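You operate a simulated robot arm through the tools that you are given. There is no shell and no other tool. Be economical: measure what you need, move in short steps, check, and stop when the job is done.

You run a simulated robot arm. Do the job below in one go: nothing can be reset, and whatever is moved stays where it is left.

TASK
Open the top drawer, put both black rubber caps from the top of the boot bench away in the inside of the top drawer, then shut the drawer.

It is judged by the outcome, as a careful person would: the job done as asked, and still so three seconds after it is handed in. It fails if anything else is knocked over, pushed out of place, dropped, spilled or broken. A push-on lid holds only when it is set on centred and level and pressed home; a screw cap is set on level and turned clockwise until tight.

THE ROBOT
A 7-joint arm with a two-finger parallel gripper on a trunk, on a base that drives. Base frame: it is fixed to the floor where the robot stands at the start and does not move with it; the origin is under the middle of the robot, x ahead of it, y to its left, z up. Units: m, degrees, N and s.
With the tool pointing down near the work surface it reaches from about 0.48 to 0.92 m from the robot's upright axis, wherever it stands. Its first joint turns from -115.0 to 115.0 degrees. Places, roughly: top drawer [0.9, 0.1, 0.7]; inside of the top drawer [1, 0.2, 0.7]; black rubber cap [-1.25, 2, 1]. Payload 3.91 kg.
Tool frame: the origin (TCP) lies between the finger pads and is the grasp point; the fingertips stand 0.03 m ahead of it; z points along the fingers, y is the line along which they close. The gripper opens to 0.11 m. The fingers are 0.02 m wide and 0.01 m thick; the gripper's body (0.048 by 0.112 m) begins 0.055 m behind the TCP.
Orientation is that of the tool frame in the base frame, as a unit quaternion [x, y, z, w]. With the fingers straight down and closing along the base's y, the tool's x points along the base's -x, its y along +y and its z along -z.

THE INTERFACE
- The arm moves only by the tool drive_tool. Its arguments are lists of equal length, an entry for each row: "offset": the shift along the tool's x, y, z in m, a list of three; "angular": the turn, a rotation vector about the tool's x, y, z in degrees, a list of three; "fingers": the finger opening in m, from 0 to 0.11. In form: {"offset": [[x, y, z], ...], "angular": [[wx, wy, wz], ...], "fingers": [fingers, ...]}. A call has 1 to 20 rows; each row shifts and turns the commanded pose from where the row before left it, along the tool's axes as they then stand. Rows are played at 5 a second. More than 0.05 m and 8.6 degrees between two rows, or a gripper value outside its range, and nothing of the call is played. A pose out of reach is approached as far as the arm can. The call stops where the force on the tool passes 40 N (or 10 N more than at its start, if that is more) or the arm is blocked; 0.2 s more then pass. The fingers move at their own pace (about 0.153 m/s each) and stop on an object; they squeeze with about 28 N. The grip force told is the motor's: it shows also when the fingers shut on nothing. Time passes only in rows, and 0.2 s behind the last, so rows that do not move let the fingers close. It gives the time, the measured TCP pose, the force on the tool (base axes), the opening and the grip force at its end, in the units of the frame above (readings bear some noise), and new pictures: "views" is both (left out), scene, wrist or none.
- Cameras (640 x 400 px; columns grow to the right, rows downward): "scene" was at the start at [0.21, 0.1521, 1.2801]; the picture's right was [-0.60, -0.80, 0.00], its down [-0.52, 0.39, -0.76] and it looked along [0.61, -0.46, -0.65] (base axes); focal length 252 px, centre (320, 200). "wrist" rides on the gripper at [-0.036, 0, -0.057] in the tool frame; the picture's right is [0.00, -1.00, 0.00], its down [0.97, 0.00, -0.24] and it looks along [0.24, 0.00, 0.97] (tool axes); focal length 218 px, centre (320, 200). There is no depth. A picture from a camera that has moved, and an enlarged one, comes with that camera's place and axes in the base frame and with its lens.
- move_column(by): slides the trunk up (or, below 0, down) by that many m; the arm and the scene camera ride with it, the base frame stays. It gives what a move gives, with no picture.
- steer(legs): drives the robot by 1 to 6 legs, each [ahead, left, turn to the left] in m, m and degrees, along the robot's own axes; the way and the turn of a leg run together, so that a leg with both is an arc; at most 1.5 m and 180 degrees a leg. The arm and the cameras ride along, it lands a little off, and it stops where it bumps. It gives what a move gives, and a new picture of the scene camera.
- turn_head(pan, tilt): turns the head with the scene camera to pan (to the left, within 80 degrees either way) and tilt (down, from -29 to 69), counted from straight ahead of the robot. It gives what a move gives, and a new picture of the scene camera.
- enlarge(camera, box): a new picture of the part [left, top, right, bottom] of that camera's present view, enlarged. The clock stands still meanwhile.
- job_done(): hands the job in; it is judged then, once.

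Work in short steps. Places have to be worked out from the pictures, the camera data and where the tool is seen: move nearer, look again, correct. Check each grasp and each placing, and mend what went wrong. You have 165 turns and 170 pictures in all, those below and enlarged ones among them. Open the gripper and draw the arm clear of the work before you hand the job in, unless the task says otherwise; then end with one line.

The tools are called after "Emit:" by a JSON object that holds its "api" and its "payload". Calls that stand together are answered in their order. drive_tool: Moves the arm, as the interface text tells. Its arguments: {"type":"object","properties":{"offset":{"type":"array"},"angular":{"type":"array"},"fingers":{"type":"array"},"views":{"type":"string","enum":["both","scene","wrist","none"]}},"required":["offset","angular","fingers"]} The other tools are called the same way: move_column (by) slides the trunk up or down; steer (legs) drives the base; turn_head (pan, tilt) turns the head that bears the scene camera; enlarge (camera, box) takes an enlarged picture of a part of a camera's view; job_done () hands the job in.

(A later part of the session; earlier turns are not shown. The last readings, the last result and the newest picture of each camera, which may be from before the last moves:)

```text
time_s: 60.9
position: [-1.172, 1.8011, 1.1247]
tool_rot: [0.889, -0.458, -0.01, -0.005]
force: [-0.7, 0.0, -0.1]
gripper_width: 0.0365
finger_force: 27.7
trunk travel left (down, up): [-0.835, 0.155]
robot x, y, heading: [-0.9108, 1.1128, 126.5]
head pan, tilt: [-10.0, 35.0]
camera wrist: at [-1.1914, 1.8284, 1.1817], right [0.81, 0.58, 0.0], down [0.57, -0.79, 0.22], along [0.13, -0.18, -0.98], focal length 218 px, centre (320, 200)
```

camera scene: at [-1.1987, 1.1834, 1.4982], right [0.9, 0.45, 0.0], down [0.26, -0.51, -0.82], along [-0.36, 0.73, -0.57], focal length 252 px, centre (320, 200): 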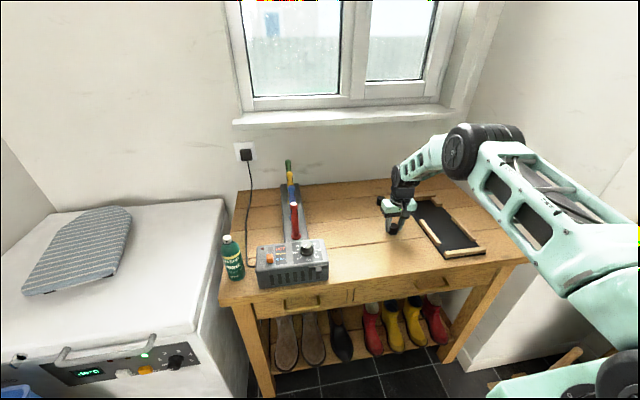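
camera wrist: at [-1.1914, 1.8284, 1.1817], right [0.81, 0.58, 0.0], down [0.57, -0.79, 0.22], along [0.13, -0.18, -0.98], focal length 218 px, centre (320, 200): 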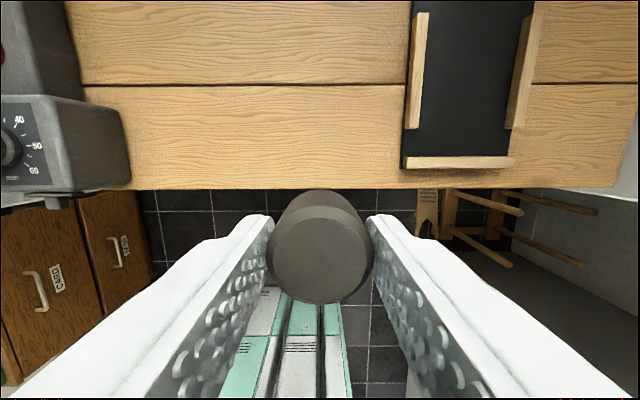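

The cap is held firmly. I'll drive back by the same route and stop in front of the drawer.

Emit:
{"api": "steer", "payload": {"legs": [[-1.2, 0.27, 0], [0, 0, -89.8], [0.06, -0.52, 0]]}}

Emit:
{"api": "turn_head", "payload": {"pan": -10, "tilt": 52}}

```text
time_s: 73.5
position: [0.6295, -0.1099, 1.1246]
tool_rot: [-0.312, 0.95, 0.004, 0.009]
force: [-0.3, -0.1, -0.2]
gripper_width: 0.0367
finger_force: 27.5
trunk travel left (down, up): [-0.835, 0.155]
robot x, y, heading: [-0.0548, -0.3811, 37.2]
head pan, tilt: [-10.0, 35.0]
camera scene: at [0.0137, -0.0944, 1.4982], right [0.46, -0.89, 0.0], down [-0.51, -0.26, -0.82], along [0.73, 0.38, -0.57], focal length 252 px, centre (320, 200)
```

scene: 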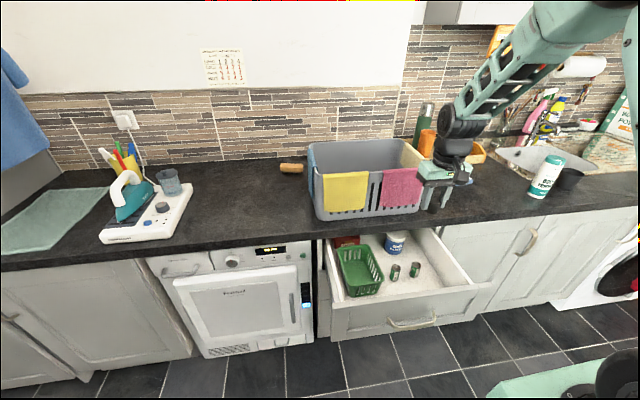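

```text
time_s: 74.3
position: [0.6292, -0.1102, 1.1247]
tool_rot: [-0.312, 0.95, 0.003, 0.009]
force: [-0.4, 1.0, 0.9]
gripper_width: 0.0365
finger_force: 27.8
trunk travel left (down, up): [-0.835, 0.155]
robot x, y, heading: [-0.0531, -0.3819, 37.3]
head pan, tilt: [-10.0, 52.0]
camera scene: at [0.0023, -0.1004, 1.4739], right [0.46, -0.89, 0.0], down [-0.7, -0.36, -0.62], along [0.55, 0.28, -0.79], focal length 252 px, centre (320, 200)
```

scene: 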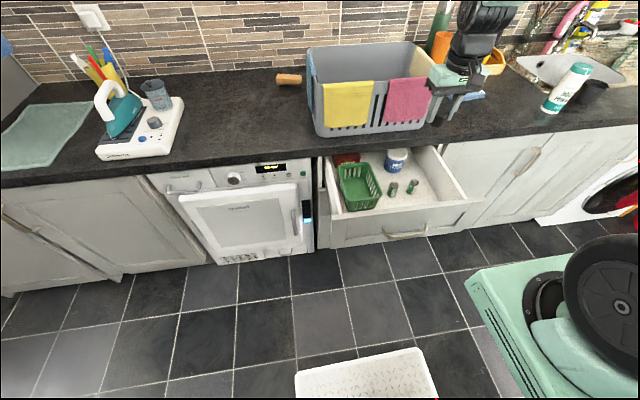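

The drawer's right side is free. I'll take a wrist view to locate the tool relative to the drawer.

Emit:
{"api": "drive_tool", "payload": {"offset": [[0, 0, 0]], "angular": [[0, 0, 0]], "fingers": [0.02], "views": "wrist"}}

Emit:
{"api": "enlarge", "payload": {"camera": "scene", "box": [310, 130, 490, 250]}}

```text
time_s: 74.7
position: [0.6302, -0.11, 1.1244]
tool_rot: [-0.313, 0.95, 0.003, 0.009]
force: [0.6, -0.6, -0.9]
gripper_width: 0.0367
finger_force: 27.9
trunk travel left (down, up): [-0.835, 0.155]
robot x, y, heading: [-0.0553, -0.383, 37.3]
head pan, tilt: [-10.0, 52.0]
camera wrist: at [0.6581, -0.0899, 1.1818], right [0.59, -0.8, 0.0], down [-0.79, -0.58, 0.22], along [-0.18, -0.13, -0.98], focal length 218 px, centre (320, 200)
```

wrist: 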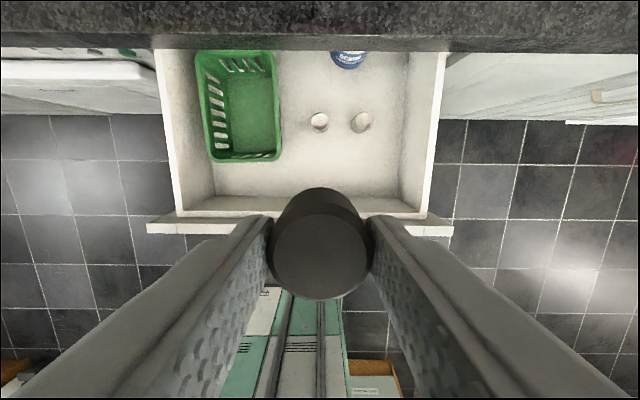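

```text
3.33 times, centred on (400, 190) of scene
camera zoom: at [0.0023, -0.1004, 1.4738], right [0.46, -0.89, 0.0], down [-0.7, -0.36, -0.62], along [0.55, 0.28, -0.79], focal length 840 px, centre (53, 233)
```

zoom: 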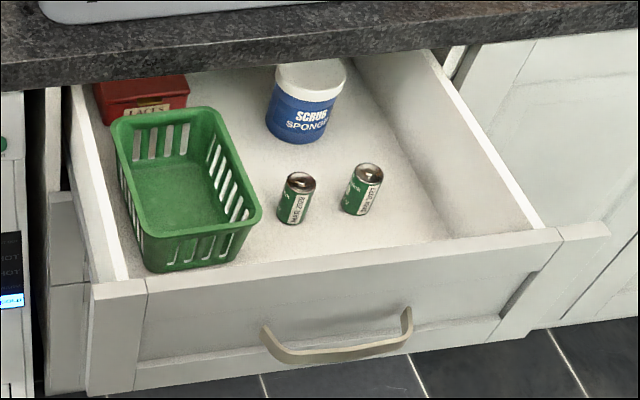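

The drawer floor is at about z 0.695, with a free strip between the tins and the front wall. I'll shift right 0.095 m, lower the trunk 0.22 m, and look.

Emit:
{"api": "drive_tool", "payload": {"offset": [[0, -0.045, 0], [0, -0.05, 0]], "angular": [[0, 0, 0], [0, 0, 0]], "fingers": [0.02, 0.02], "views": "none"}}

Emit:
{"api": "move_column", "payload": {"by": -0.22}}

Emit:
{"api": "drive_tool", "payload": {"offset": [[0, 0, 0.02]], "angular": [[0, 0, 0]], "fingers": [0.02]}}

```text
time_s: 75.3
position: [0.6839, -0.1848, 1.1242]
tool_rot: [-0.313, 0.95, 0.003, 0.01]
force: [0.1, 0.4, 0.3]
gripper_width: 0.0363
finger_force: 28.0
trunk travel left (down, up): [-0.835, 0.155]
robot x, y, heading: [-0.0521, -0.3791, 37.3]
head pan, tilt: [-10.0, 52.0]
```

```text
time_s: 77.7
position: [0.6837, -0.1857, 0.9045]
tool_rot: [-0.312, 0.95, 0.003, 0.009]
force: [1.0, 0.5, -1.0]
gripper_width: 0.0367
finger_force: 28.1
trunk travel left (down, up): [-0.615, 0.375]
robot x, y, heading: [-0.0532, -0.3791, 37.2]
head pan, tilt: [-10.0, 52.0]
```

```text
time_s: 78.1
position: [0.6845, -0.1861, 0.8847]
tool_rot: [-0.311, 0.95, 0.003, 0.01]
force: [-0.2, 0.7, -0.4]
gripper_width: 0.0364
finger_force: 28.2
trunk travel left (down, up): [-0.615, 0.375]
robot x, y, heading: [-0.0525, -0.3804, 37.3]
head pan, tilt: [-10.0, 52.0]
camera scene: at [0.0022, -0.1004, 1.2539], right [0.46, -0.89, 0.0], down [-0.7, -0.36, -0.62], along [0.55, 0.28, -0.79], focal length 252 px, centre (320, 200)
camera wrist: at [0.7129, -0.166, 0.9414], right [0.59, -0.8, 0.0], down [-0.79, -0.58, 0.22], along [-0.18, -0.13, -0.98], focal length 218 px, centre (320, 200)
```

scene: 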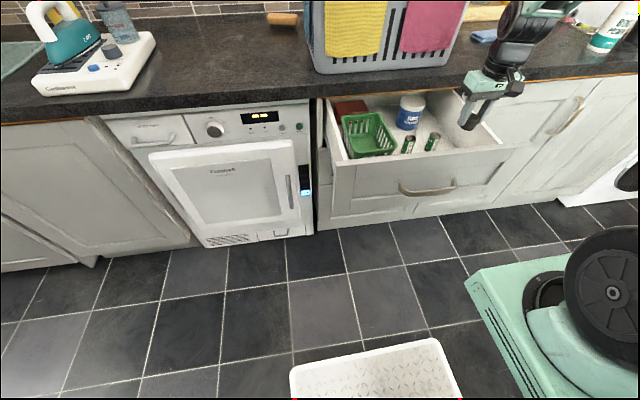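
wrist: 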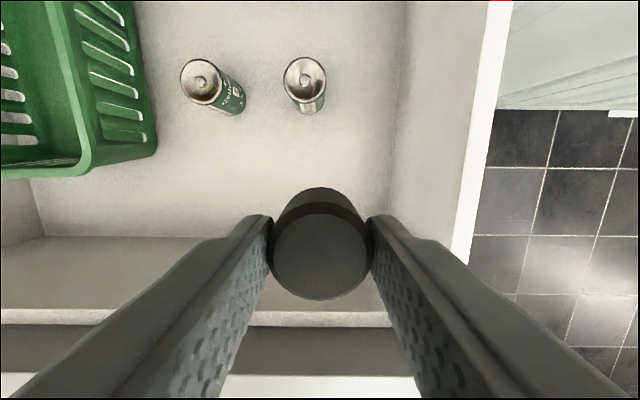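

Clearances to the walls and tins look good. I'll descend into the drawer to just above its floor.

Emit:
{"api": "drive_tool", "payload": {"offset": [[0, 0, 0.04], [0, 0, 0.04], [0, 0, 0.03], [0, 0, 0.02], [0, 0, 0.01]], "angular": [[0, 0, 0], [0, 0, 0], [0, 0, 0], [0, 0, 0], [0, 0, 0]], "fingers": [0.02, 0.02, 0.02, 0.02, 0.02]}}

```text
time_s: 79.2
position: [0.6894, -0.1807, 0.7571]
tool_rot: [-0.312, 0.95, 0.003, 0.013]
force: [-0.7, 3.3, 26.4]
gripper_width: 0.0365
finger_force: 27.9
trunk travel left (down, up): [-0.615, 0.375]
robot x, y, heading: [-0.0543, -0.3827, 37.5]
head pan, tilt: [-10.0, 52.0]
stopped in row 5: the force on the tool passed its limit (the readings are from after the stop); the commanded pose is now the measured one
camera scene: at [0.0013, -0.1005, 1.2543], right [0.46, -0.89, 0.0], down [-0.7, -0.36, -0.62], along [0.55, 0.28, -0.79], focal length 252 px, centre (320, 200)
camera wrist: at [0.7176, -0.1622, 0.8145], right [0.59, -0.81, 0.0], down [-0.79, -0.58, 0.21], along [-0.17, -0.13, -0.98], focal length 218 px, centre (320, 200)
```

scene: 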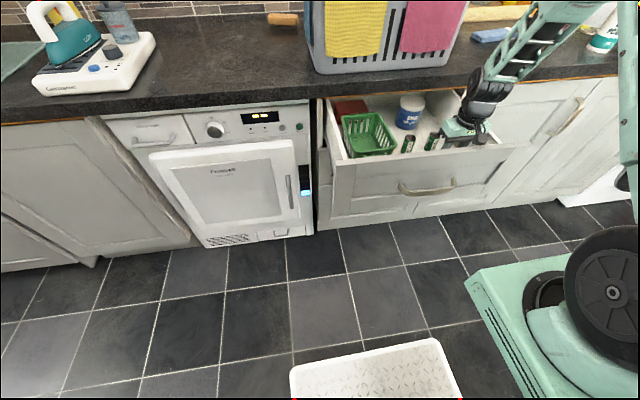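
wrist: 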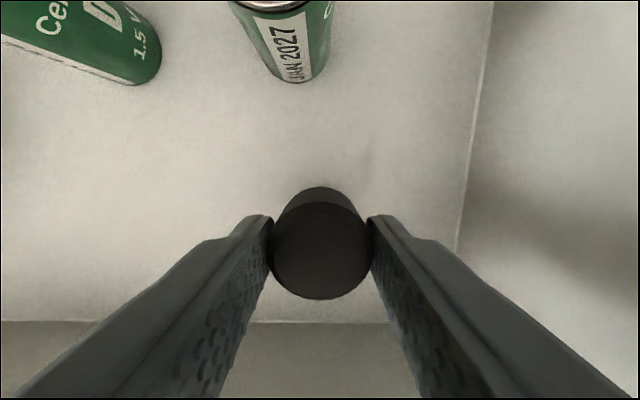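

The cap has touched the drawer floor (floor ≈ 0.718). I'll ease off a little, release, and rise.

Emit:
{"api": "drive_tool", "payload": {"offset": [[0, 0, -0.002], [0, 0, 0], [0, 0, 0], [0, 0, -0.04], [0, 0, -0.05], [0, 0, -0.05]], "angular": [[0, 0, 0], [0, 0, 0], [0, 0, 0], [0, 0, 0], [0, 0, 0], [0, 0, 0]], "fingers": [0.03, 0.065, 0.065, 0.065, 0.065, 0.065]}}

```text
time_s: 80.6
position: [0.6858, -0.1848, 0.8954]
tool_rot: [-0.312, 0.95, 0.003, 0.011]
force: [0.2, -0.5, -1.0]
gripper_width: 0.0649
finger_force: 0.1
trunk travel left (down, up): [-0.615, 0.375]
robot x, y, heading: [-0.0504, -0.3867, 37.3]
head pan, tilt: [-10.0, 52.0]
camera scene: at [0.0027, -0.1003, 1.2536], right [0.46, -0.89, 0.0], down [-0.7, -0.36, -0.62], along [0.55, 0.28, -0.79], focal length 252 px, centre (320, 200)
camera wrist: at [0.7148, -0.165, 0.9533], right [0.59, -0.8, 0.0], down [-0.79, -0.58, 0.22], along [-0.18, -0.13, -0.98], focal length 218 px, centre (320, 200)
```

scene: 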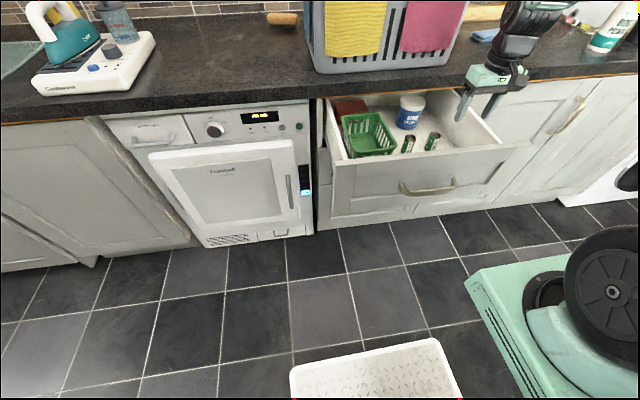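
wrist: 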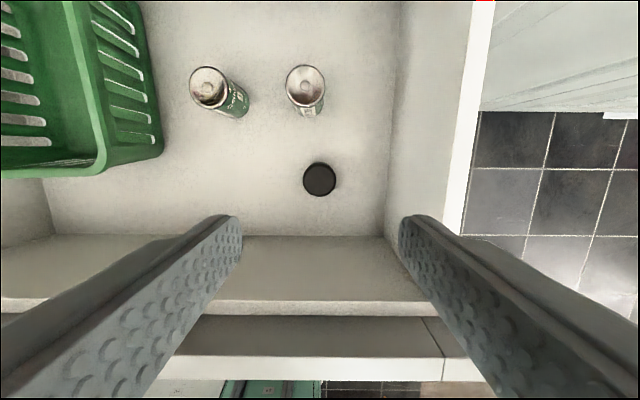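

The first cap is lying in the drawer and nothing is disturbed. I'll raise the arm, return it to its travel pose, and drive back to the bench.

Emit:
{"api": "move_column", "payload": {"by": 0.23}}

Emit:
{"api": "drive_tool", "payload": {"offset": [[0, 0.045, 0], [0, 0.05, 0]], "angular": [[0, 0, 0], [0, 0, 0]], "fingers": [0.08, 0.08], "views": "none"}}

Emit:
{"api": "steer", "payload": {"legs": [[-0.08, 0.52, 0], [0, 0, 89.0], [1.3, -0.27, 0]]}}

Emit:
{"api": "turn_head", "payload": {"pan": -10, "tilt": 40}}

```text
time_s: 83.0
position: [0.6856, -0.1841, 1.127]
tool_rot: [-0.313, 0.95, 0.003, 0.011]
force: [0.5, 0.0, 0.1]
gripper_width: 0.0651
finger_force: 0.0
trunk travel left (down, up): [-0.845, 0.145]
robot x, y, heading: [-0.054, -0.3801, 37.3]
head pan, tilt: [-10.0, 52.0]
```

```text
time_s: 83.6
position: [0.6298, -0.108, 1.1255]
tool_rot: [-0.311, 0.95, 0.004, 0.012]
force: [0.9, -0.3, -0.2]
gripper_width: 0.0801
finger_force: 0.1
trunk travel left (down, up): [-0.845, 0.145]
robot x, y, heading: [-0.0551, -0.3849, 37.4]
head pan, tilt: [-10.0, 52.0]
```

```text
time_s: 96.7
position: [-1.223, 1.878, 1.1264]
tool_rot: [0.887, -0.462, -0.01, -0.005]
force: [0.0, 0.6, 0.0]
gripper_width: 0.0801
finger_force: 0.1
trunk travel left (down, up): [-0.845, 0.145]
robot x, y, heading: [-0.9633, 1.1906, 126.1]
head pan, tilt: [-10.0, 52.0]
camera scene: at [-1.2475, 1.2507, 1.4838], right [0.9, 0.44, 0.0], down [0.35, -0.71, -0.62], along [-0.27, 0.55, -0.79], focal length 252 px, centre (320, 200)
```

scene: 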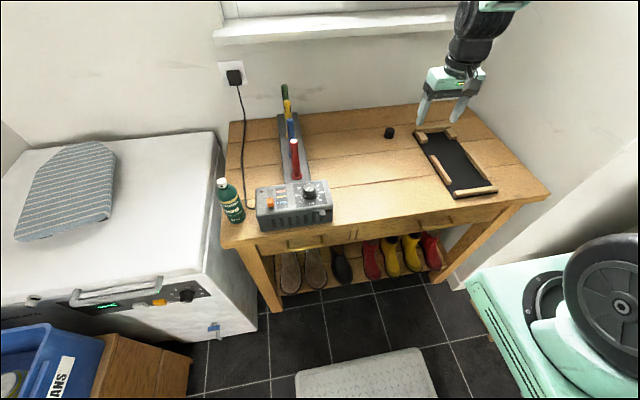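

```text
time_s: 97.4
position: [-1.2241, 1.8797, 1.1261]
tool_rot: [0.887, -0.462, -0.011, -0.006]
force: [0.7, 0.1, -0.3]
gripper_width: 0.08
finger_force: 0.2
trunk travel left (down, up): [-0.845, 0.145]
robot x, y, heading: [-0.9649, 1.1936, 125.8]
head pan, tilt: [-10.0, 40.0]
camera scene: at [-1.2518, 1.2596, 1.5006], right [0.9, 0.44, 0.0], down [0.28, -0.58, -0.77], along [-0.34, 0.69, -0.64], focal length 252 px, centre (320, 200)
```

scene: 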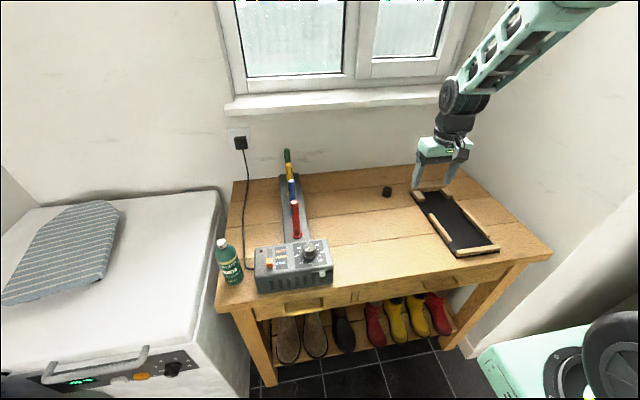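

The remaining cap is about 0.26 m ahead of the tool. I'll drive 0.1 m closer, reach out, and check with the wrist camera.

Emit:
{"api": "steer", "payload": {"legs": [[0.1, 0, 0]]}}

Emit:
{"api": "drive_tool", "payload": {"offset": [[-0.04, -0.01, 0], [-0.04, 0, 0], [0, 0, 0.05], [0, 0, 0.02]], "angular": [[0, 0, 0], [0, 0, 0], [0, 0, 0], [0, 0, 0]], "fingers": [0.08, 0.08, 0.08, 0.08]}}

```text
time_s: 98.5
position: [-1.2843, 1.9596, 1.1258]
tool_rot: [0.887, -0.461, -0.01, -0.005]
force: [0.2, -0.7, -1.0]
gripper_width: 0.08
finger_force: 0.0
trunk travel left (down, up): [-0.845, 0.145]
robot x, y, heading: [-1.0219, 1.2723, 126.0]
head pan, tilt: [-10.0, 40.0]
camera scene: at [-1.3105, 1.3402, 1.5007], right [0.9, 0.44, 0.0], down [0.28, -0.58, -0.77], along [-0.34, 0.69, -0.64], focal length 252 px, centre (320, 200)
```

scene: 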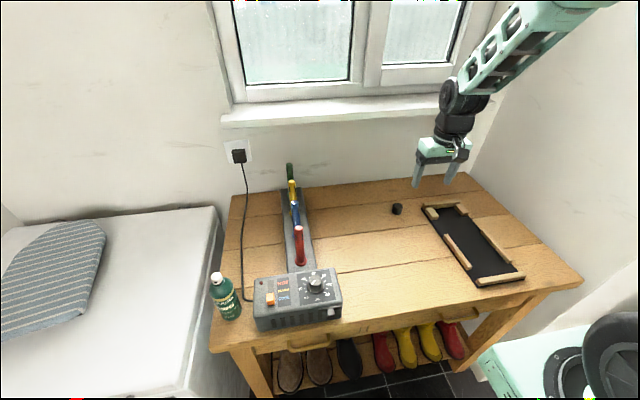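

```text
time_s: 99.5
position: [-1.3205, 2.0338, 1.0569]
tool_rot: [0.888, -0.461, -0.01, -0.007]
force: [0.0, 0.3, 0.3]
gripper_width: 0.0797
finger_force: 0.0
trunk travel left (down, up): [-0.845, 0.145]
robot x, y, heading: [-1.0237, 1.2734, 125.9]
head pan, tilt: [-10.0, 40.0]
camera scene: at [-1.3105, 1.3402, 1.5007], right [0.9, 0.44, 0.0], down [0.28, -0.58, -0.77], along [-0.34, 0.69, -0.64], focal length 252 px, centre (320, 200)
camera wrist: at [-1.3411, 2.0611, 1.115], right [0.82, 0.57, 0.0], down [0.56, -0.8, 0.22], along [0.13, -0.18, -0.98], focal length 218 px, centre (320, 200)
```

scene: 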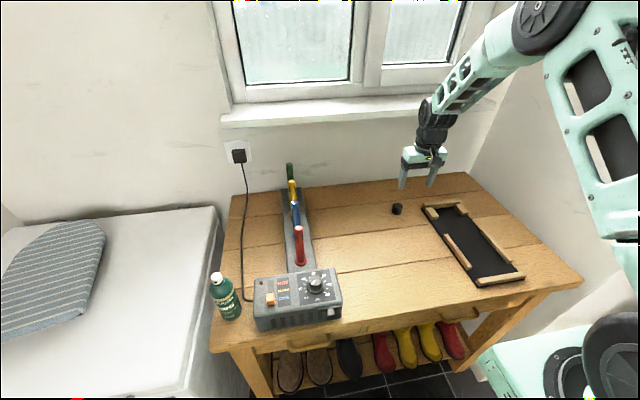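
wrist: 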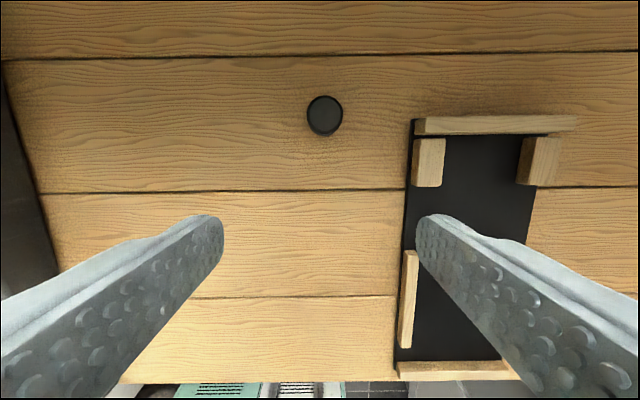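

The wrist view puts the cap at about (-1.356, 2.092). I'll go forward 0.068 m and down to just above it.

Emit:
{"api": "drive_tool", "payload": {"offset": [[-0.035, -0.005, 0], [-0.033, 0, 0], [0, 0, 0.04], [0, 0, 0.04]], "angular": [[0, 0, 0], [0, 0, 0], [0, 0, 0], [0, 0, 0]], "fingers": [0.08, 0.08, 0.08, 0.08], "views": "wrist"}}

```text
time_s: 100.5
position: [-1.3561, 2.0919, 0.9786]
tool_rot: [0.888, -0.46, -0.011, -0.006]
force: [-0.2, -0.1, 0.5]
gripper_width: 0.0801
finger_force: 0.1
trunk travel left (down, up): [-0.845, 0.145]
robot x, y, heading: [-1.026, 1.2724, 126.2]
head pan, tilt: [-10.0, 40.0]
camera wrist: at [-1.3753, 2.1195, 1.0362], right [0.82, 0.57, 0.0], down [0.56, -0.8, 0.22], along [0.13, -0.18, -0.98], focal length 218 px, centre (320, 200)
```

wrist: 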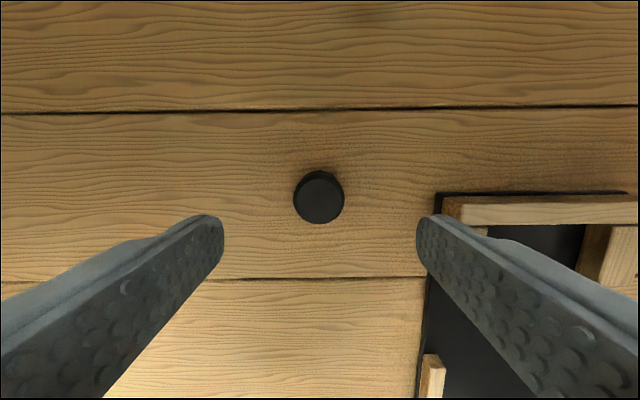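

The cap is aligned just like the first one. I'll descend with a narrower opening and grip.

Emit:
{"api": "drive_tool", "payload": {"offset": [[0, 0, 0.04], [0, 0, 0.02], [0, 0, 0.02], [0, 0, 0], [0, 0, 0], [0, 0, 0], [0, 0, 0]], "angular": [[0, 0, 0], [0, 0, 0], [0, 0, 0], [0, 0, 0], [0, 0, 0], [0, 0, 0], [0, 0, 0]], "fingers": [0.065, 0.065, 0.065, 0.02, 0.02, 0.02, 0.02], "views": "wrist"}}

```text
time_s: 102.2
position: [-1.358, 2.0936, 0.8988]
tool_rot: [0.887, -0.461, -0.011, -0.006]
force: [0.0, -0.4, 0.6]
gripper_width: 0.0367
finger_force: 28.1
trunk travel left (down, up): [-0.845, 0.145]
robot x, y, heading: [-1.0249, 1.2752, 126.0]
head pan, tilt: [-10.0, 40.0]
camera wrist: at [-1.3772, 2.1218, 0.9569], right [0.82, 0.57, 0.0], down [0.56, -0.8, 0.22], along [0.13, -0.18, -0.98], focal length 218 px, centre (320, 200)
```

wrist: 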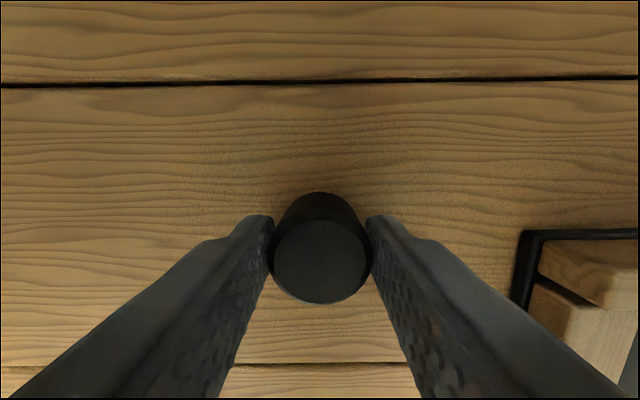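

It's gripped. I'll lift, draw back, and return to the drawer.

Emit:
{"api": "drive_tool", "payload": {"offset": [[0, 0, -0.03], [0, 0, -0.05], [0, 0, -0.05], [0, 0, -0.05], [0, 0, -0.05], [0.04, 0, 0], [0.04, 0, 0], [0.04, 0, 0], [0.04, 0, 0]], "angular": [[0, 0, 0], [0, 0, 0], [0, 0, 0], [0, 0, 0], [0, 0, 0], [0, 0, 0], [0, 0, 0], [0, 0, 0], [0, 0, 0]], "fingers": [0.02, 0.02, 0.02, 0.02, 0.02, 0.02, 0.02, 0.02, 0.02], "views": "wrist"}}

Emit:
{"api": "steer", "payload": {"legs": [[-1.4, 0.27, 0], [0, 0, -89.0], [0.06, -0.53, 0]]}}

Emit:
{"api": "drive_tool", "payload": {"offset": [[0, 0, 0]], "angular": [[0, 0, 0]], "fingers": [0.02], "views": "wrist"}}

```text
time_s: 104.2
position: [-1.2636, 1.9592, 1.1257]
tool_rot: [0.888, -0.461, -0.01, -0.007]
force: [0.3, 0.6, 0.5]
gripper_width: 0.0363
finger_force: 27.9
trunk travel left (down, up): [-0.845, 0.145]
robot x, y, heading: [-1.0232, 1.2717, 126.0]
head pan, tilt: [-10.0, 40.0]
camera wrist: at [-1.283, 1.9863, 1.1823], right [0.82, 0.57, 0.0], down [0.56, -0.8, 0.22], along [0.13, -0.18, -0.98], focal length 218 px, centre (320, 200)
```

wrist: 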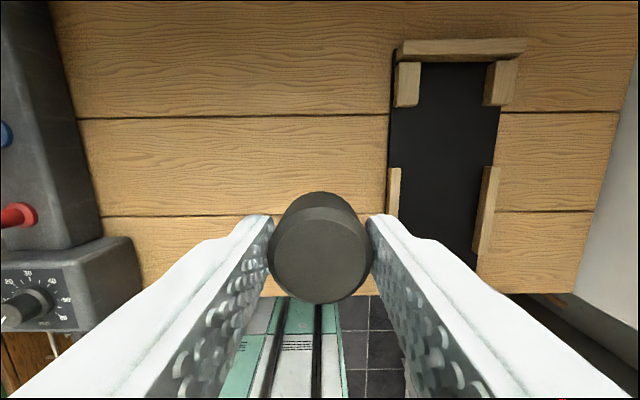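

```text
time_s: 117.8
position: [0.6506, -0.1377, 1.1249]
tool_rot: [-0.319, 0.948, 0.004, 0.012]
force: [-0.8, -0.6, -0.5]
gripper_width: 0.0363
finger_force: 27.6
trunk travel left (down, up): [-0.845, 0.145]
robot x, y, heading: [-0.026, -0.4034, 38.2]
head pan, tilt: [-10.0, 40.0]
camera scene: at [0.033, -0.1164, 1.5006], right [0.47, -0.88, 0.0], down [-0.57, -0.3, -0.77], along [0.68, 0.36, -0.64], focal length 252 px, centre (320, 200)
```

scene: 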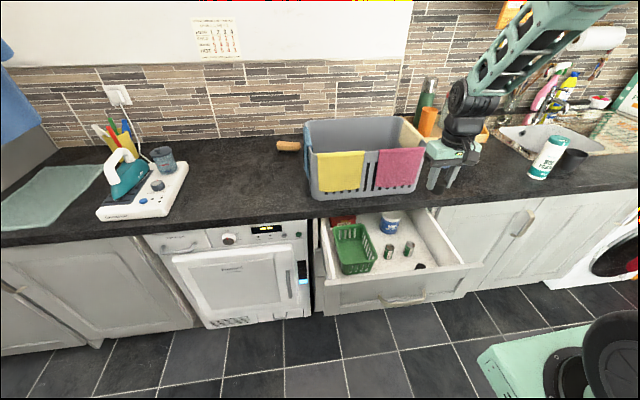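

```text
time_s: 118.2
position: [0.6501, -0.1381, 1.1256]
tool_rot: [-0.319, 0.948, 0.003, 0.012]
force: [0.1, 0.3, -0.8]
gripper_width: 0.0366
finger_force: 27.9
trunk travel left (down, up): [-0.845, 0.145]
robot x, y, heading: [-0.0286, -0.4055, 38.2]
head pan, tilt: [-10.0, 40.0]
camera wrist: at [0.679, -0.1176, 1.1825], right [0.61, -0.8, 0.0], down [-0.78, -0.59, 0.22], along [-0.17, -0.13, -0.98], focal length 218 px, centre (320, 200)
```

wrist: 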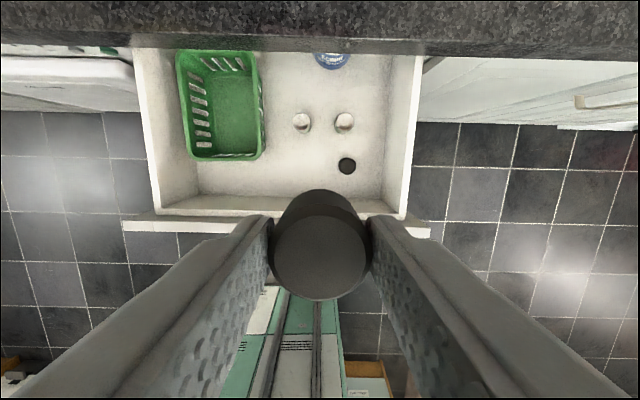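

The second cap is above the drawer, and the first is visible inside. I'll shift 0.05 m left for a free spot, lower the trunk, and check.

Emit:
{"api": "drive_tool", "payload": {"offset": [[0, 0.045, 0]], "angular": [[0, 0, 0]], "fingers": [0.02], "views": "none"}}

Emit:
{"api": "move_column", "payload": {"by": -0.23}}

Emit:
{"api": "drive_tool", "payload": {"offset": [[0, 0, 0.02]], "angular": [[0, 0, 0]], "fingers": [0.02], "views": "wrist"}}

```text
time_s: 118.6
position: [0.6237, -0.1028, 1.1244]
tool_rot: [-0.32, 0.948, 0.004, 0.01]
force: [-0.2, -0.2, 0.5]
gripper_width: 0.0363
finger_force: 27.7
trunk travel left (down, up): [-0.845, 0.145]
robot x, y, heading: [-0.0285, -0.4004, 38.4]
head pan, tilt: [-10.0, 40.0]
```

```text
time_s: 121.0
position: [0.622, -0.1011, 0.8949]
tool_rot: [-0.318, 0.948, 0.004, 0.011]
force: [-0.1, -0.3, 0.2]
gripper_width: 0.0366
finger_force: 28.3
trunk travel left (down, up): [-0.615, 0.375]
robot x, y, heading: [-0.0261, -0.4009, 38.2]
head pan, tilt: [-10.0, 40.0]
```

```text
time_s: 121.4
position: [0.6238, -0.1005, 0.8753]
tool_rot: [-0.319, 0.948, 0.004, 0.012]
force: [0.2, -0.7, 0.3]
gripper_width: 0.0365
finger_force: 28.8
trunk travel left (down, up): [-0.615, 0.375]
robot x, y, heading: [-0.0284, -0.4054, 38.0]
head pan, tilt: [-10.0, 40.0]
camera wrist: at [0.6521, -0.0806, 0.9328], right [0.61, -0.8, 0.0], down [-0.78, -0.59, 0.22], along [-0.17, -0.13, -0.98], focal length 218 px, centre (320, 200)
```

wrist: 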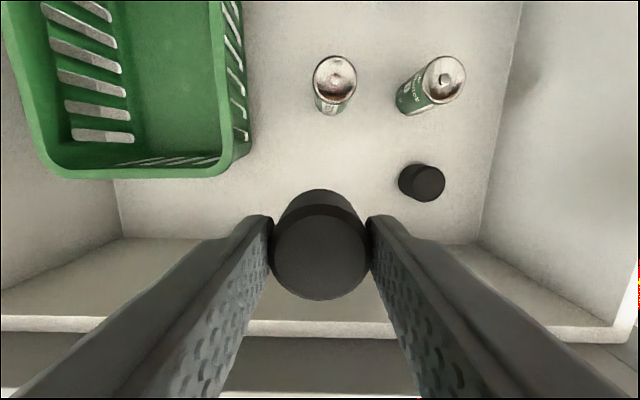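

To keep the gripper body clear of the basket I'll shift 0.015 m back to the right, then lower to the floor.

Emit:
{"api": "drive_tool", "payload": {"offset": [[0, -0.015, 0], [0, 0, 0.04], [0, 0, 0.04], [0, 0, 0.02], [0, 0, 0.01], [0, 0, 0.005], [0, 0, 0.004]], "angular": [[0, 0, 0], [0, 0, 0], [0, 0, 0], [0, 0, 0], [0, 0, 0], [0, 0, 0], [0, 0, 0]], "fingers": [0.02, 0.02, 0.02, 0.02, 0.02, 0.02, 0.02], "views": "wrist"}}

```text
time_s: 123.0
position: [0.6339, -0.1103, 0.7571]
tool_rot: [-0.319, 0.948, 0.003, 0.012]
force: [0.0, 0.4, 4.3]
gripper_width: 0.0367
finger_force: 27.8
trunk travel left (down, up): [-0.615, 0.375]
robot x, y, heading: [-0.0273, -0.4016, 38.0]
head pan, tilt: [-10.0, 40.0]
camera wrist: at [0.6633, -0.0909, 0.8143], right [0.61, -0.8, 0.0], down [-0.78, -0.59, 0.22], along [-0.17, -0.13, -0.98], focal length 218 px, centre (320, 200)
```

wrist: 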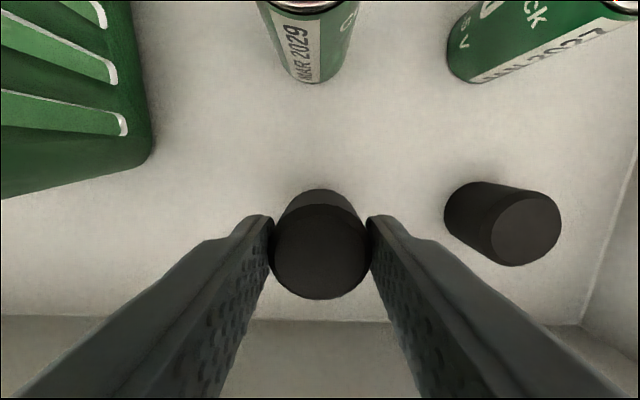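

The cap just touches the floor (4 N). I'll release it gently and rise.

Emit:
{"api": "drive_tool", "payload": {"offset": [[0, 0, 0], [0, 0, 0], [0, 0, -0.03], [0, 0, -0.05], [0, 0, -0.05], [0, 0, -0.05]], "angular": [[0, 0, 0], [0, 0, 0], [0, 0, 0], [0, 0, 0], [0, 0, 0], [0, 0, 0]], "fingers": [0.055, 0.055, 0.055, 0.055, 0.055, 0.055]}}

```text
time_s: 124.4
position: [0.6323, -0.1142, 0.9375]
tool_rot: [-0.319, 0.948, 0.003, 0.01]
force: [-0.2, 0.7, 0.3]
gripper_width: 0.0551
finger_force: 0.3
trunk travel left (down, up): [-0.615, 0.375]
robot x, y, heading: [-0.0236, -0.401, 38.1]
head pan, tilt: [-10.0, 40.0]
camera scene: at [0.0334, -0.1162, 1.2705], right [0.47, -0.88, 0.0], down [-0.57, -0.3, -0.77], along [0.68, 0.36, -0.64], focal length 252 px, centre (320, 200)
camera wrist: at [0.6608, -0.0932, 0.9943], right [0.61, -0.8, 0.0], down [-0.78, -0.59, 0.22], along [-0.17, -0.13, -0.98], focal length 218 px, centre (320, 200)
```

scene: 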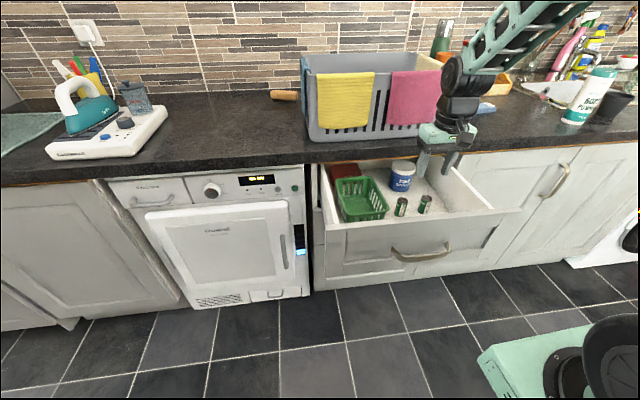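
wrist: 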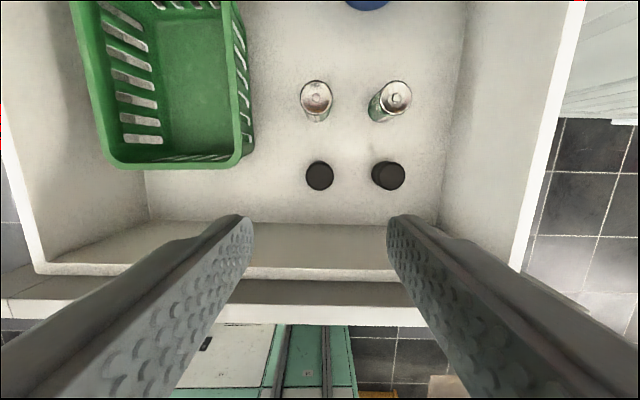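

Both caps are in the drawer. To shut it, I'll raise up, back off, and set the tool horizontal again to take the handle.

Emit:
{"api": "move_column", "payload": {"by": 0.2}}

Emit:
{"api": "steer", "payload": {"legs": [[-0.24, 0.05, -1.5]]}}

Emit:
{"api": "drive_tool", "payload": {"offset": [[-0.03, 0, 0], [0, 0, 0], [0, 0, 0], [0, 0, 0], [0, 0, 0], [0, 0, 0], [0, 0, 0], [0, 0, 0], [0, 0, 0], [0, 0, 0], [0, 0, 0], [0, 0, 0]], "angular": [[0, 0, 0], [0, -8.18, 0], [0, -8.18, 0], [0, -8.18, 0], [0, -8.18, 0], [0, -8.18, 0], [0, -8.18, 0], [0, -8.18, 0], [0, -8.18, 0], [0, -8.18, 0], [0, -8.18, 0], [0, -8.18, 0]], "fingers": [0.06, 0.06, 0.06, 0.06, 0.06, 0.06, 0.06, 0.06, 0.06, 0.06, 0.06, 0.06], "views": "none"}}

Emit:
{"api": "drive_tool", "payload": {"offset": [[0, 0, 0], [0, 0, 0], [0, 0, 0], [0, 0, 0], [0, 0, 0], [0, 0, 0], [0, 0, 0], [0, 0, 0], [0, 0, 0], [0, 0, 0], [0, 0, 0]], "angular": [[0, 0, 8.18], [0, 0, 8.18], [0, 0, 8.18], [0, 0, 8.18], [0, 0, 8.18], [0, 0, 8.18], [0, 0, 8.18], [0, 0, 8.18], [0, 0, 8.18], [0, 0, 8.18], [0, 0, 8.18]], "fingers": [0.06, 0.06, 0.06, 0.06, 0.06, 0.06, 0.06, 0.06, 0.06, 0.06, 0.06]}}

```text
time_s: 126.6
position: [0.6319, -0.1131, 1.1364]
tool_rot: [-0.318, 0.948, 0.003, 0.013]
force: [0.3, -0.4, 0.1]
gripper_width: 0.0551
finger_force: 0.1
trunk travel left (down, up): [-0.815, 0.175]
robot x, y, heading: [-0.0296, -0.4018, 38.1]
head pan, tilt: [-10.0, 40.0]
```

```text
time_s: 128.4
position: [0.4169, -0.2378, 1.1382]
tool_rot: [-0.306, 0.952, 0.004, 0.011]
force: [0.7, -0.4, 0.0]
gripper_width: 0.0551
finger_force: 0.1
trunk travel left (down, up): [-0.815, 0.175]
robot x, y, heading: [-0.2503, -0.5104, 36.9]
head pan, tilt: [-10.0, 40.0]
camera scene: at [-0.1817, -0.2251, 1.4706], right [0.45, -0.89, 0.0], down [-0.57, -0.29, -0.77], along [0.68, 0.34, -0.64], focal length 252 px, centre (320, 200)
```

scene: 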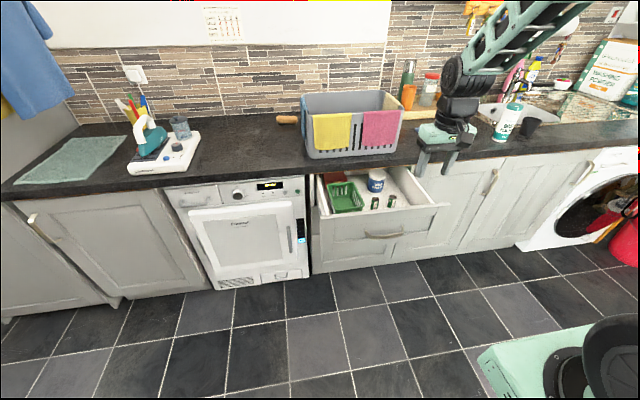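

```text
time_s: 131.0
position: [0.4422, -0.2206, 1.1378]
tool_rot: [-0.215, 0.664, 0.22, 0.681]
force: [0.1, -0.7, -0.6]
gripper_width: 0.0603
finger_force: 0.2
trunk travel left (down, up): [-0.815, 0.175]
robot x, y, heading: [-0.2525, -0.5119, 36.6]
head pan, tilt: [-10.0, 40.0]
```

```text
time_s: 133.4
position: [0.4421, -0.2203, 1.138]
tool_rot: [0.319, 0.622, 0.637, 0.325]
force: [-0.1, 0.7, -0.4]
gripper_width: 0.0599
finger_force: 0.0
trunk travel left (down, up): [-0.815, 0.175]
robot x, y, heading: [-0.2511, -0.5133, 36.7]
head pan, tilt: [-10.0, 40.0]
camera scene: at [-0.1819, -0.2251, 1.4706], right [0.45, -0.89, 0.0], down [-0.57, -0.29, -0.77], along [0.68, 0.34, -0.64], focal length 252 px, centre (320, 200)
camera wrist: at [0.4173, -0.2838, 1.1359], right [0.02, 0.01, -1.0], down [-0.76, 0.65, 0.0], along [0.65, 0.76, 0.02], focal length 218 px, centre (320, 200)
```

scene: 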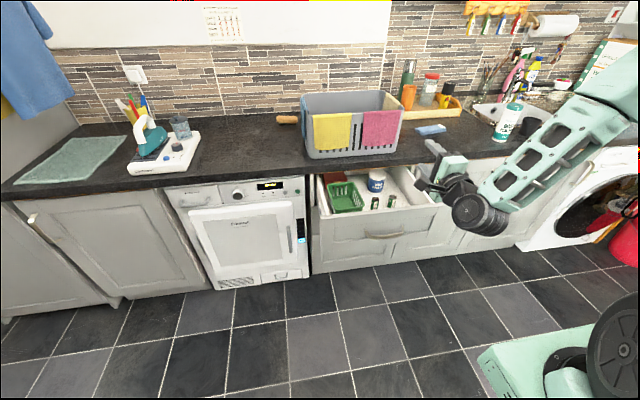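
wrist: 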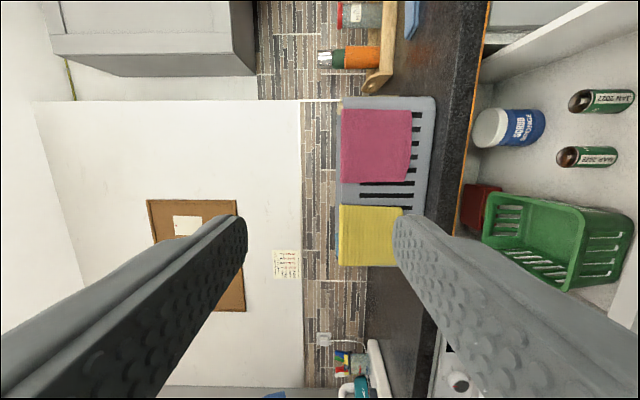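

The tips stay 0.05 m in front of the handle, so I can lower straight to its height.

Emit:
{"api": "move_column", "payload": {"by": -0.382}}

Emit:
{"api": "drive_tool", "payload": {"offset": [[0, 0, 0.02]], "angular": [[0, 0, 0]], "fingers": [0.06], "views": "wrist"}}

```text
time_s: 137.1
position: [0.4423, -0.2203, 0.755]
tool_rot: [0.318, 0.622, 0.636, 0.327]
force: [-0.1, 0.5, -0.3]
gripper_width: 0.0601
finger_force: 0.1
trunk travel left (down, up): [-0.433, 0.557]
robot x, y, heading: [-0.2489, -0.5138, 36.8]
head pan, tilt: [-10.0, 40.0]
```

```text
time_s: 137.4
position: [0.4584, -0.2084, 0.7574]
tool_rot: [0.318, 0.622, 0.637, 0.326]
force: [0.2, -0.8, 1.2]
gripper_width: 0.0602
finger_force: 0.1
trunk travel left (down, up): [-0.433, 0.557]
robot x, y, heading: [-0.2508, -0.511, 36.7]
head pan, tilt: [-10.0, 40.0]
camera wrist: at [0.4337, -0.2717, 0.7549], right [0.02, 0.01, -1.0], down [-0.76, 0.65, -0.01], along [0.65, 0.76, 0.02], focal length 218 px, centre (320, 200)
```

wrist: 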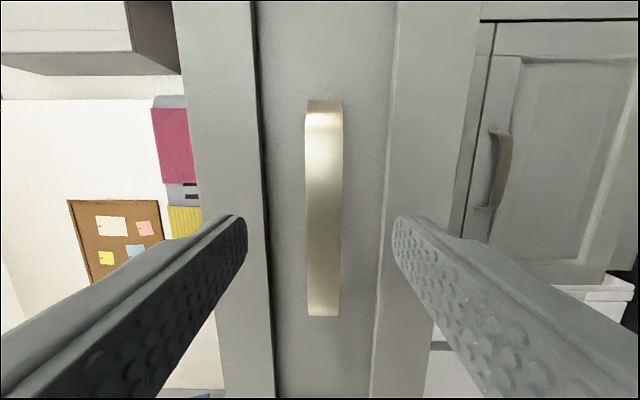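

The handle is aligned. I'll advance 0.056 m and grip it.

Emit:
{"api": "drive_tool", "payload": {"offset": [[0, 0, 0.02], [0, 0, 0.02], [0, 0, 0.016], [0, 0, 0], [0, 0, 0], [0, 0, 0]], "angular": [[0, 0, 0], [0, 0, 0], [0, 0, 0], [0, 0, 0], [0, 0, 0], [0, 0, 0]], "fingers": [0.06, 0.06, 0.06, 0, 0, 0], "views": "wrist"}}

```text
time_s: 138.8
position: [0.5036, -0.1766, 0.7557]
tool_rot: [0.32, 0.624, 0.635, 0.324]
force: [-2.8, 0.5, -14.4]
gripper_width: 0.0199
finger_force: 44.9
trunk travel left (down, up): [-0.433, 0.557]
robot x, y, heading: [-0.2509, -0.5115, 36.8]
head pan, tilt: [-10.0, 40.0]
camera wrist: at [0.479, -0.2398, 0.7543], right [0.02, 0.01, -1.0], down [-0.76, 0.65, 0.0], along [0.65, 0.76, 0.02], focal length 218 px, centre (320, 200)
```

wrist: 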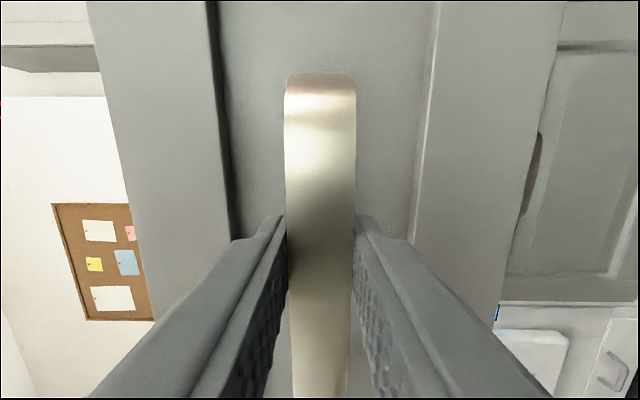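

It's gripped. I'll push gently with the arm first.

Emit:
{"api": "drive_tool", "payload": {"offset": [[0, -0.001, 0.01], [0, 0, 0.012], [0, 0, 0.012], [0, 0, 0.012], [0, 0, 0.012], [0, 0, 0.012], [0, 0, 0.012], [0, 0, 0.008]], "angular": [[0, 0, 0], [0, 0, 0], [0, 0, 0], [0, 0, 0], [0, 0, 0], [0, 0, 0], [0, 0, 0], [0, 0, 0]], "fingers": [0, 0, 0, 0, 0, 0, 0, 0], "views": "scene"}}

```text
time_s: 140.7
position: [0.5778, -0.124, 0.7559]
tool_rot: [0.319, 0.624, 0.635, 0.325]
force: [-0.6, 0.5, -31.6]
gripper_width: 0.0201
finger_force: 45.8
trunk travel left (down, up): [-0.433, 0.557]
robot x, y, heading: [-0.2509, -0.5117, 36.7]
head pan, tilt: [-10.0, 40.0]
camera scene: at [-0.1807, -0.2246, 1.0882], right [0.45, -0.89, 0.0], down [-0.58, -0.29, -0.77], along [0.68, 0.34, -0.64], focal length 252 px, centre (320, 200)
```

scene: 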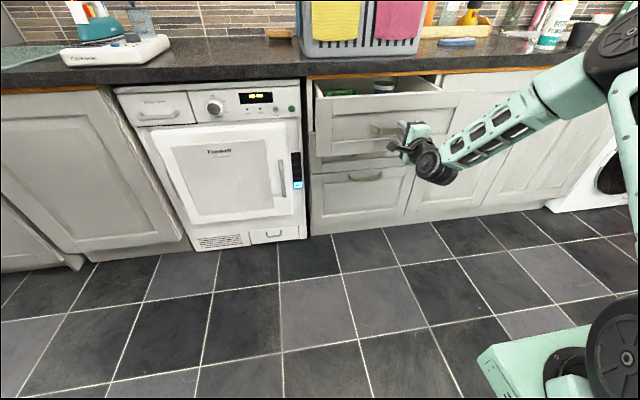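

Closing goes well, but a downward force is building. I'll ease the tool down a few mm, then push on using the base.

Emit:
{"api": "drive_tool", "payload": {"offset": [[0, -0.003, 0], [0, -0.002, 0]], "angular": [[0, 0, 0], [0, 0, 0]], "fingers": [0, 0], "views": "none"}}

Emit:
{"api": "steer", "payload": {"legs": [[0.1, 0, 0]]}}

```text
time_s: 141.2
position: [0.5773, -0.1233, 0.7563]
tool_rot: [0.317, 0.621, 0.638, 0.327]
force: [1.6, -0.5, -11.3]
gripper_width: 0.0196
finger_force: 44.8
trunk travel left (down, up): [-0.433, 0.557]
robot x, y, heading: [-0.2507, -0.5082, 36.6]
head pan, tilt: [-10.0, 40.0]
```

```text
time_s: 142.4
position: [0.658, -0.0648, 0.7559]
tool_rot: [0.318, 0.62, 0.637, 0.328]
force: [7.2, -8.6, 8.1]
gripper_width: 0.0201
finger_force: 44.8
trunk travel left (down, up): [-0.433, 0.557]
robot x, y, heading: [-0.1669, -0.4487, 37.2]
head pan, tilt: [-10.0, 40.0]
camera scene: at [-0.1015, -0.1658, 1.0889], right [0.45, -0.89, 0.0], down [-0.57, -0.29, -0.77], along [0.68, 0.34, -0.64], focal length 252 px, centre (320, 200)
```

scene: 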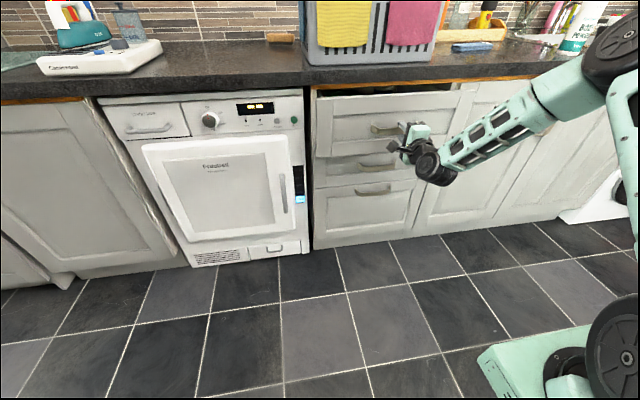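

About 0.09 m remains. I'll drive 0.05 m more, then finish slowly with the arm.

Emit:
{"api": "steer", "payload": {"legs": [[0.05, -0.002, 0]]}}

Emit:
{"api": "drive_tool", "payload": {"offset": [[-0.001, 0, 0.008], [0, 0, 0.008], [0, 0, 0.008], [0, 0, 0.008], [0, 0, 0.006], [0, 0, 0.004]], "angular": [[0, 0, 0], [0, 0, 0], [0, 0, 0], [0, 0, 0], [0, 0, 0], [0, 0, 0]], "fingers": [0, 0, 0, 0, 0, 0], "views": "scene"}}

```text
time_s: 143.3
position: [0.6984, -0.0358, 0.7554]
tool_rot: [0.317, 0.621, 0.638, 0.327]
force: [-4.6, 5.8, 2.4]
gripper_width: 0.0198
finger_force: 45.6
trunk travel left (down, up): [-0.433, 0.557]
robot x, y, heading: [-0.1278, -0.4217, 36.6]
head pan, tilt: [-10.0, 40.0]
camera scene: at [-0.0604, -0.1371, 1.0886], right [0.45, -0.89, 0.0], down [-0.57, -0.29, -0.77], along [0.68, 0.34, -0.64], focal length 252 px, centre (320, 200)
```

scene: 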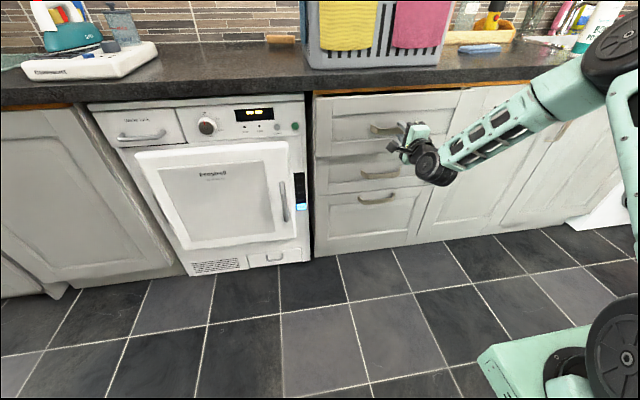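

```text
time_s: 144.6
position: [0.7278, -0.0149, 0.7548]
tool_rot: [0.317, 0.622, 0.637, 0.325]
force: [-12.3, -8.1, 7.4]
gripper_width: 0.0201
finger_force: 44.8
trunk travel left (down, up): [-0.433, 0.557]
robot x, y, heading: [-0.1306, -0.4267, 36.7]
head pan, tilt: [-10.0, 40.0]
stopped in row 6: the force on the tool passed its limit (the readings are from after the stop); the commanded pose is now the measured one
camera scene: at [-0.0612, -0.1378, 1.089], right [0.45, -0.89, 0.0], down [-0.57, -0.29, -0.77], along [0.69, 0.34, -0.64], focal length 252 px, centre (320, 200)
```

scene: 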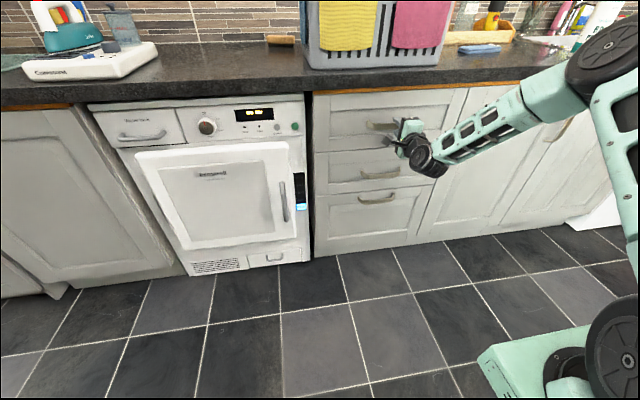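

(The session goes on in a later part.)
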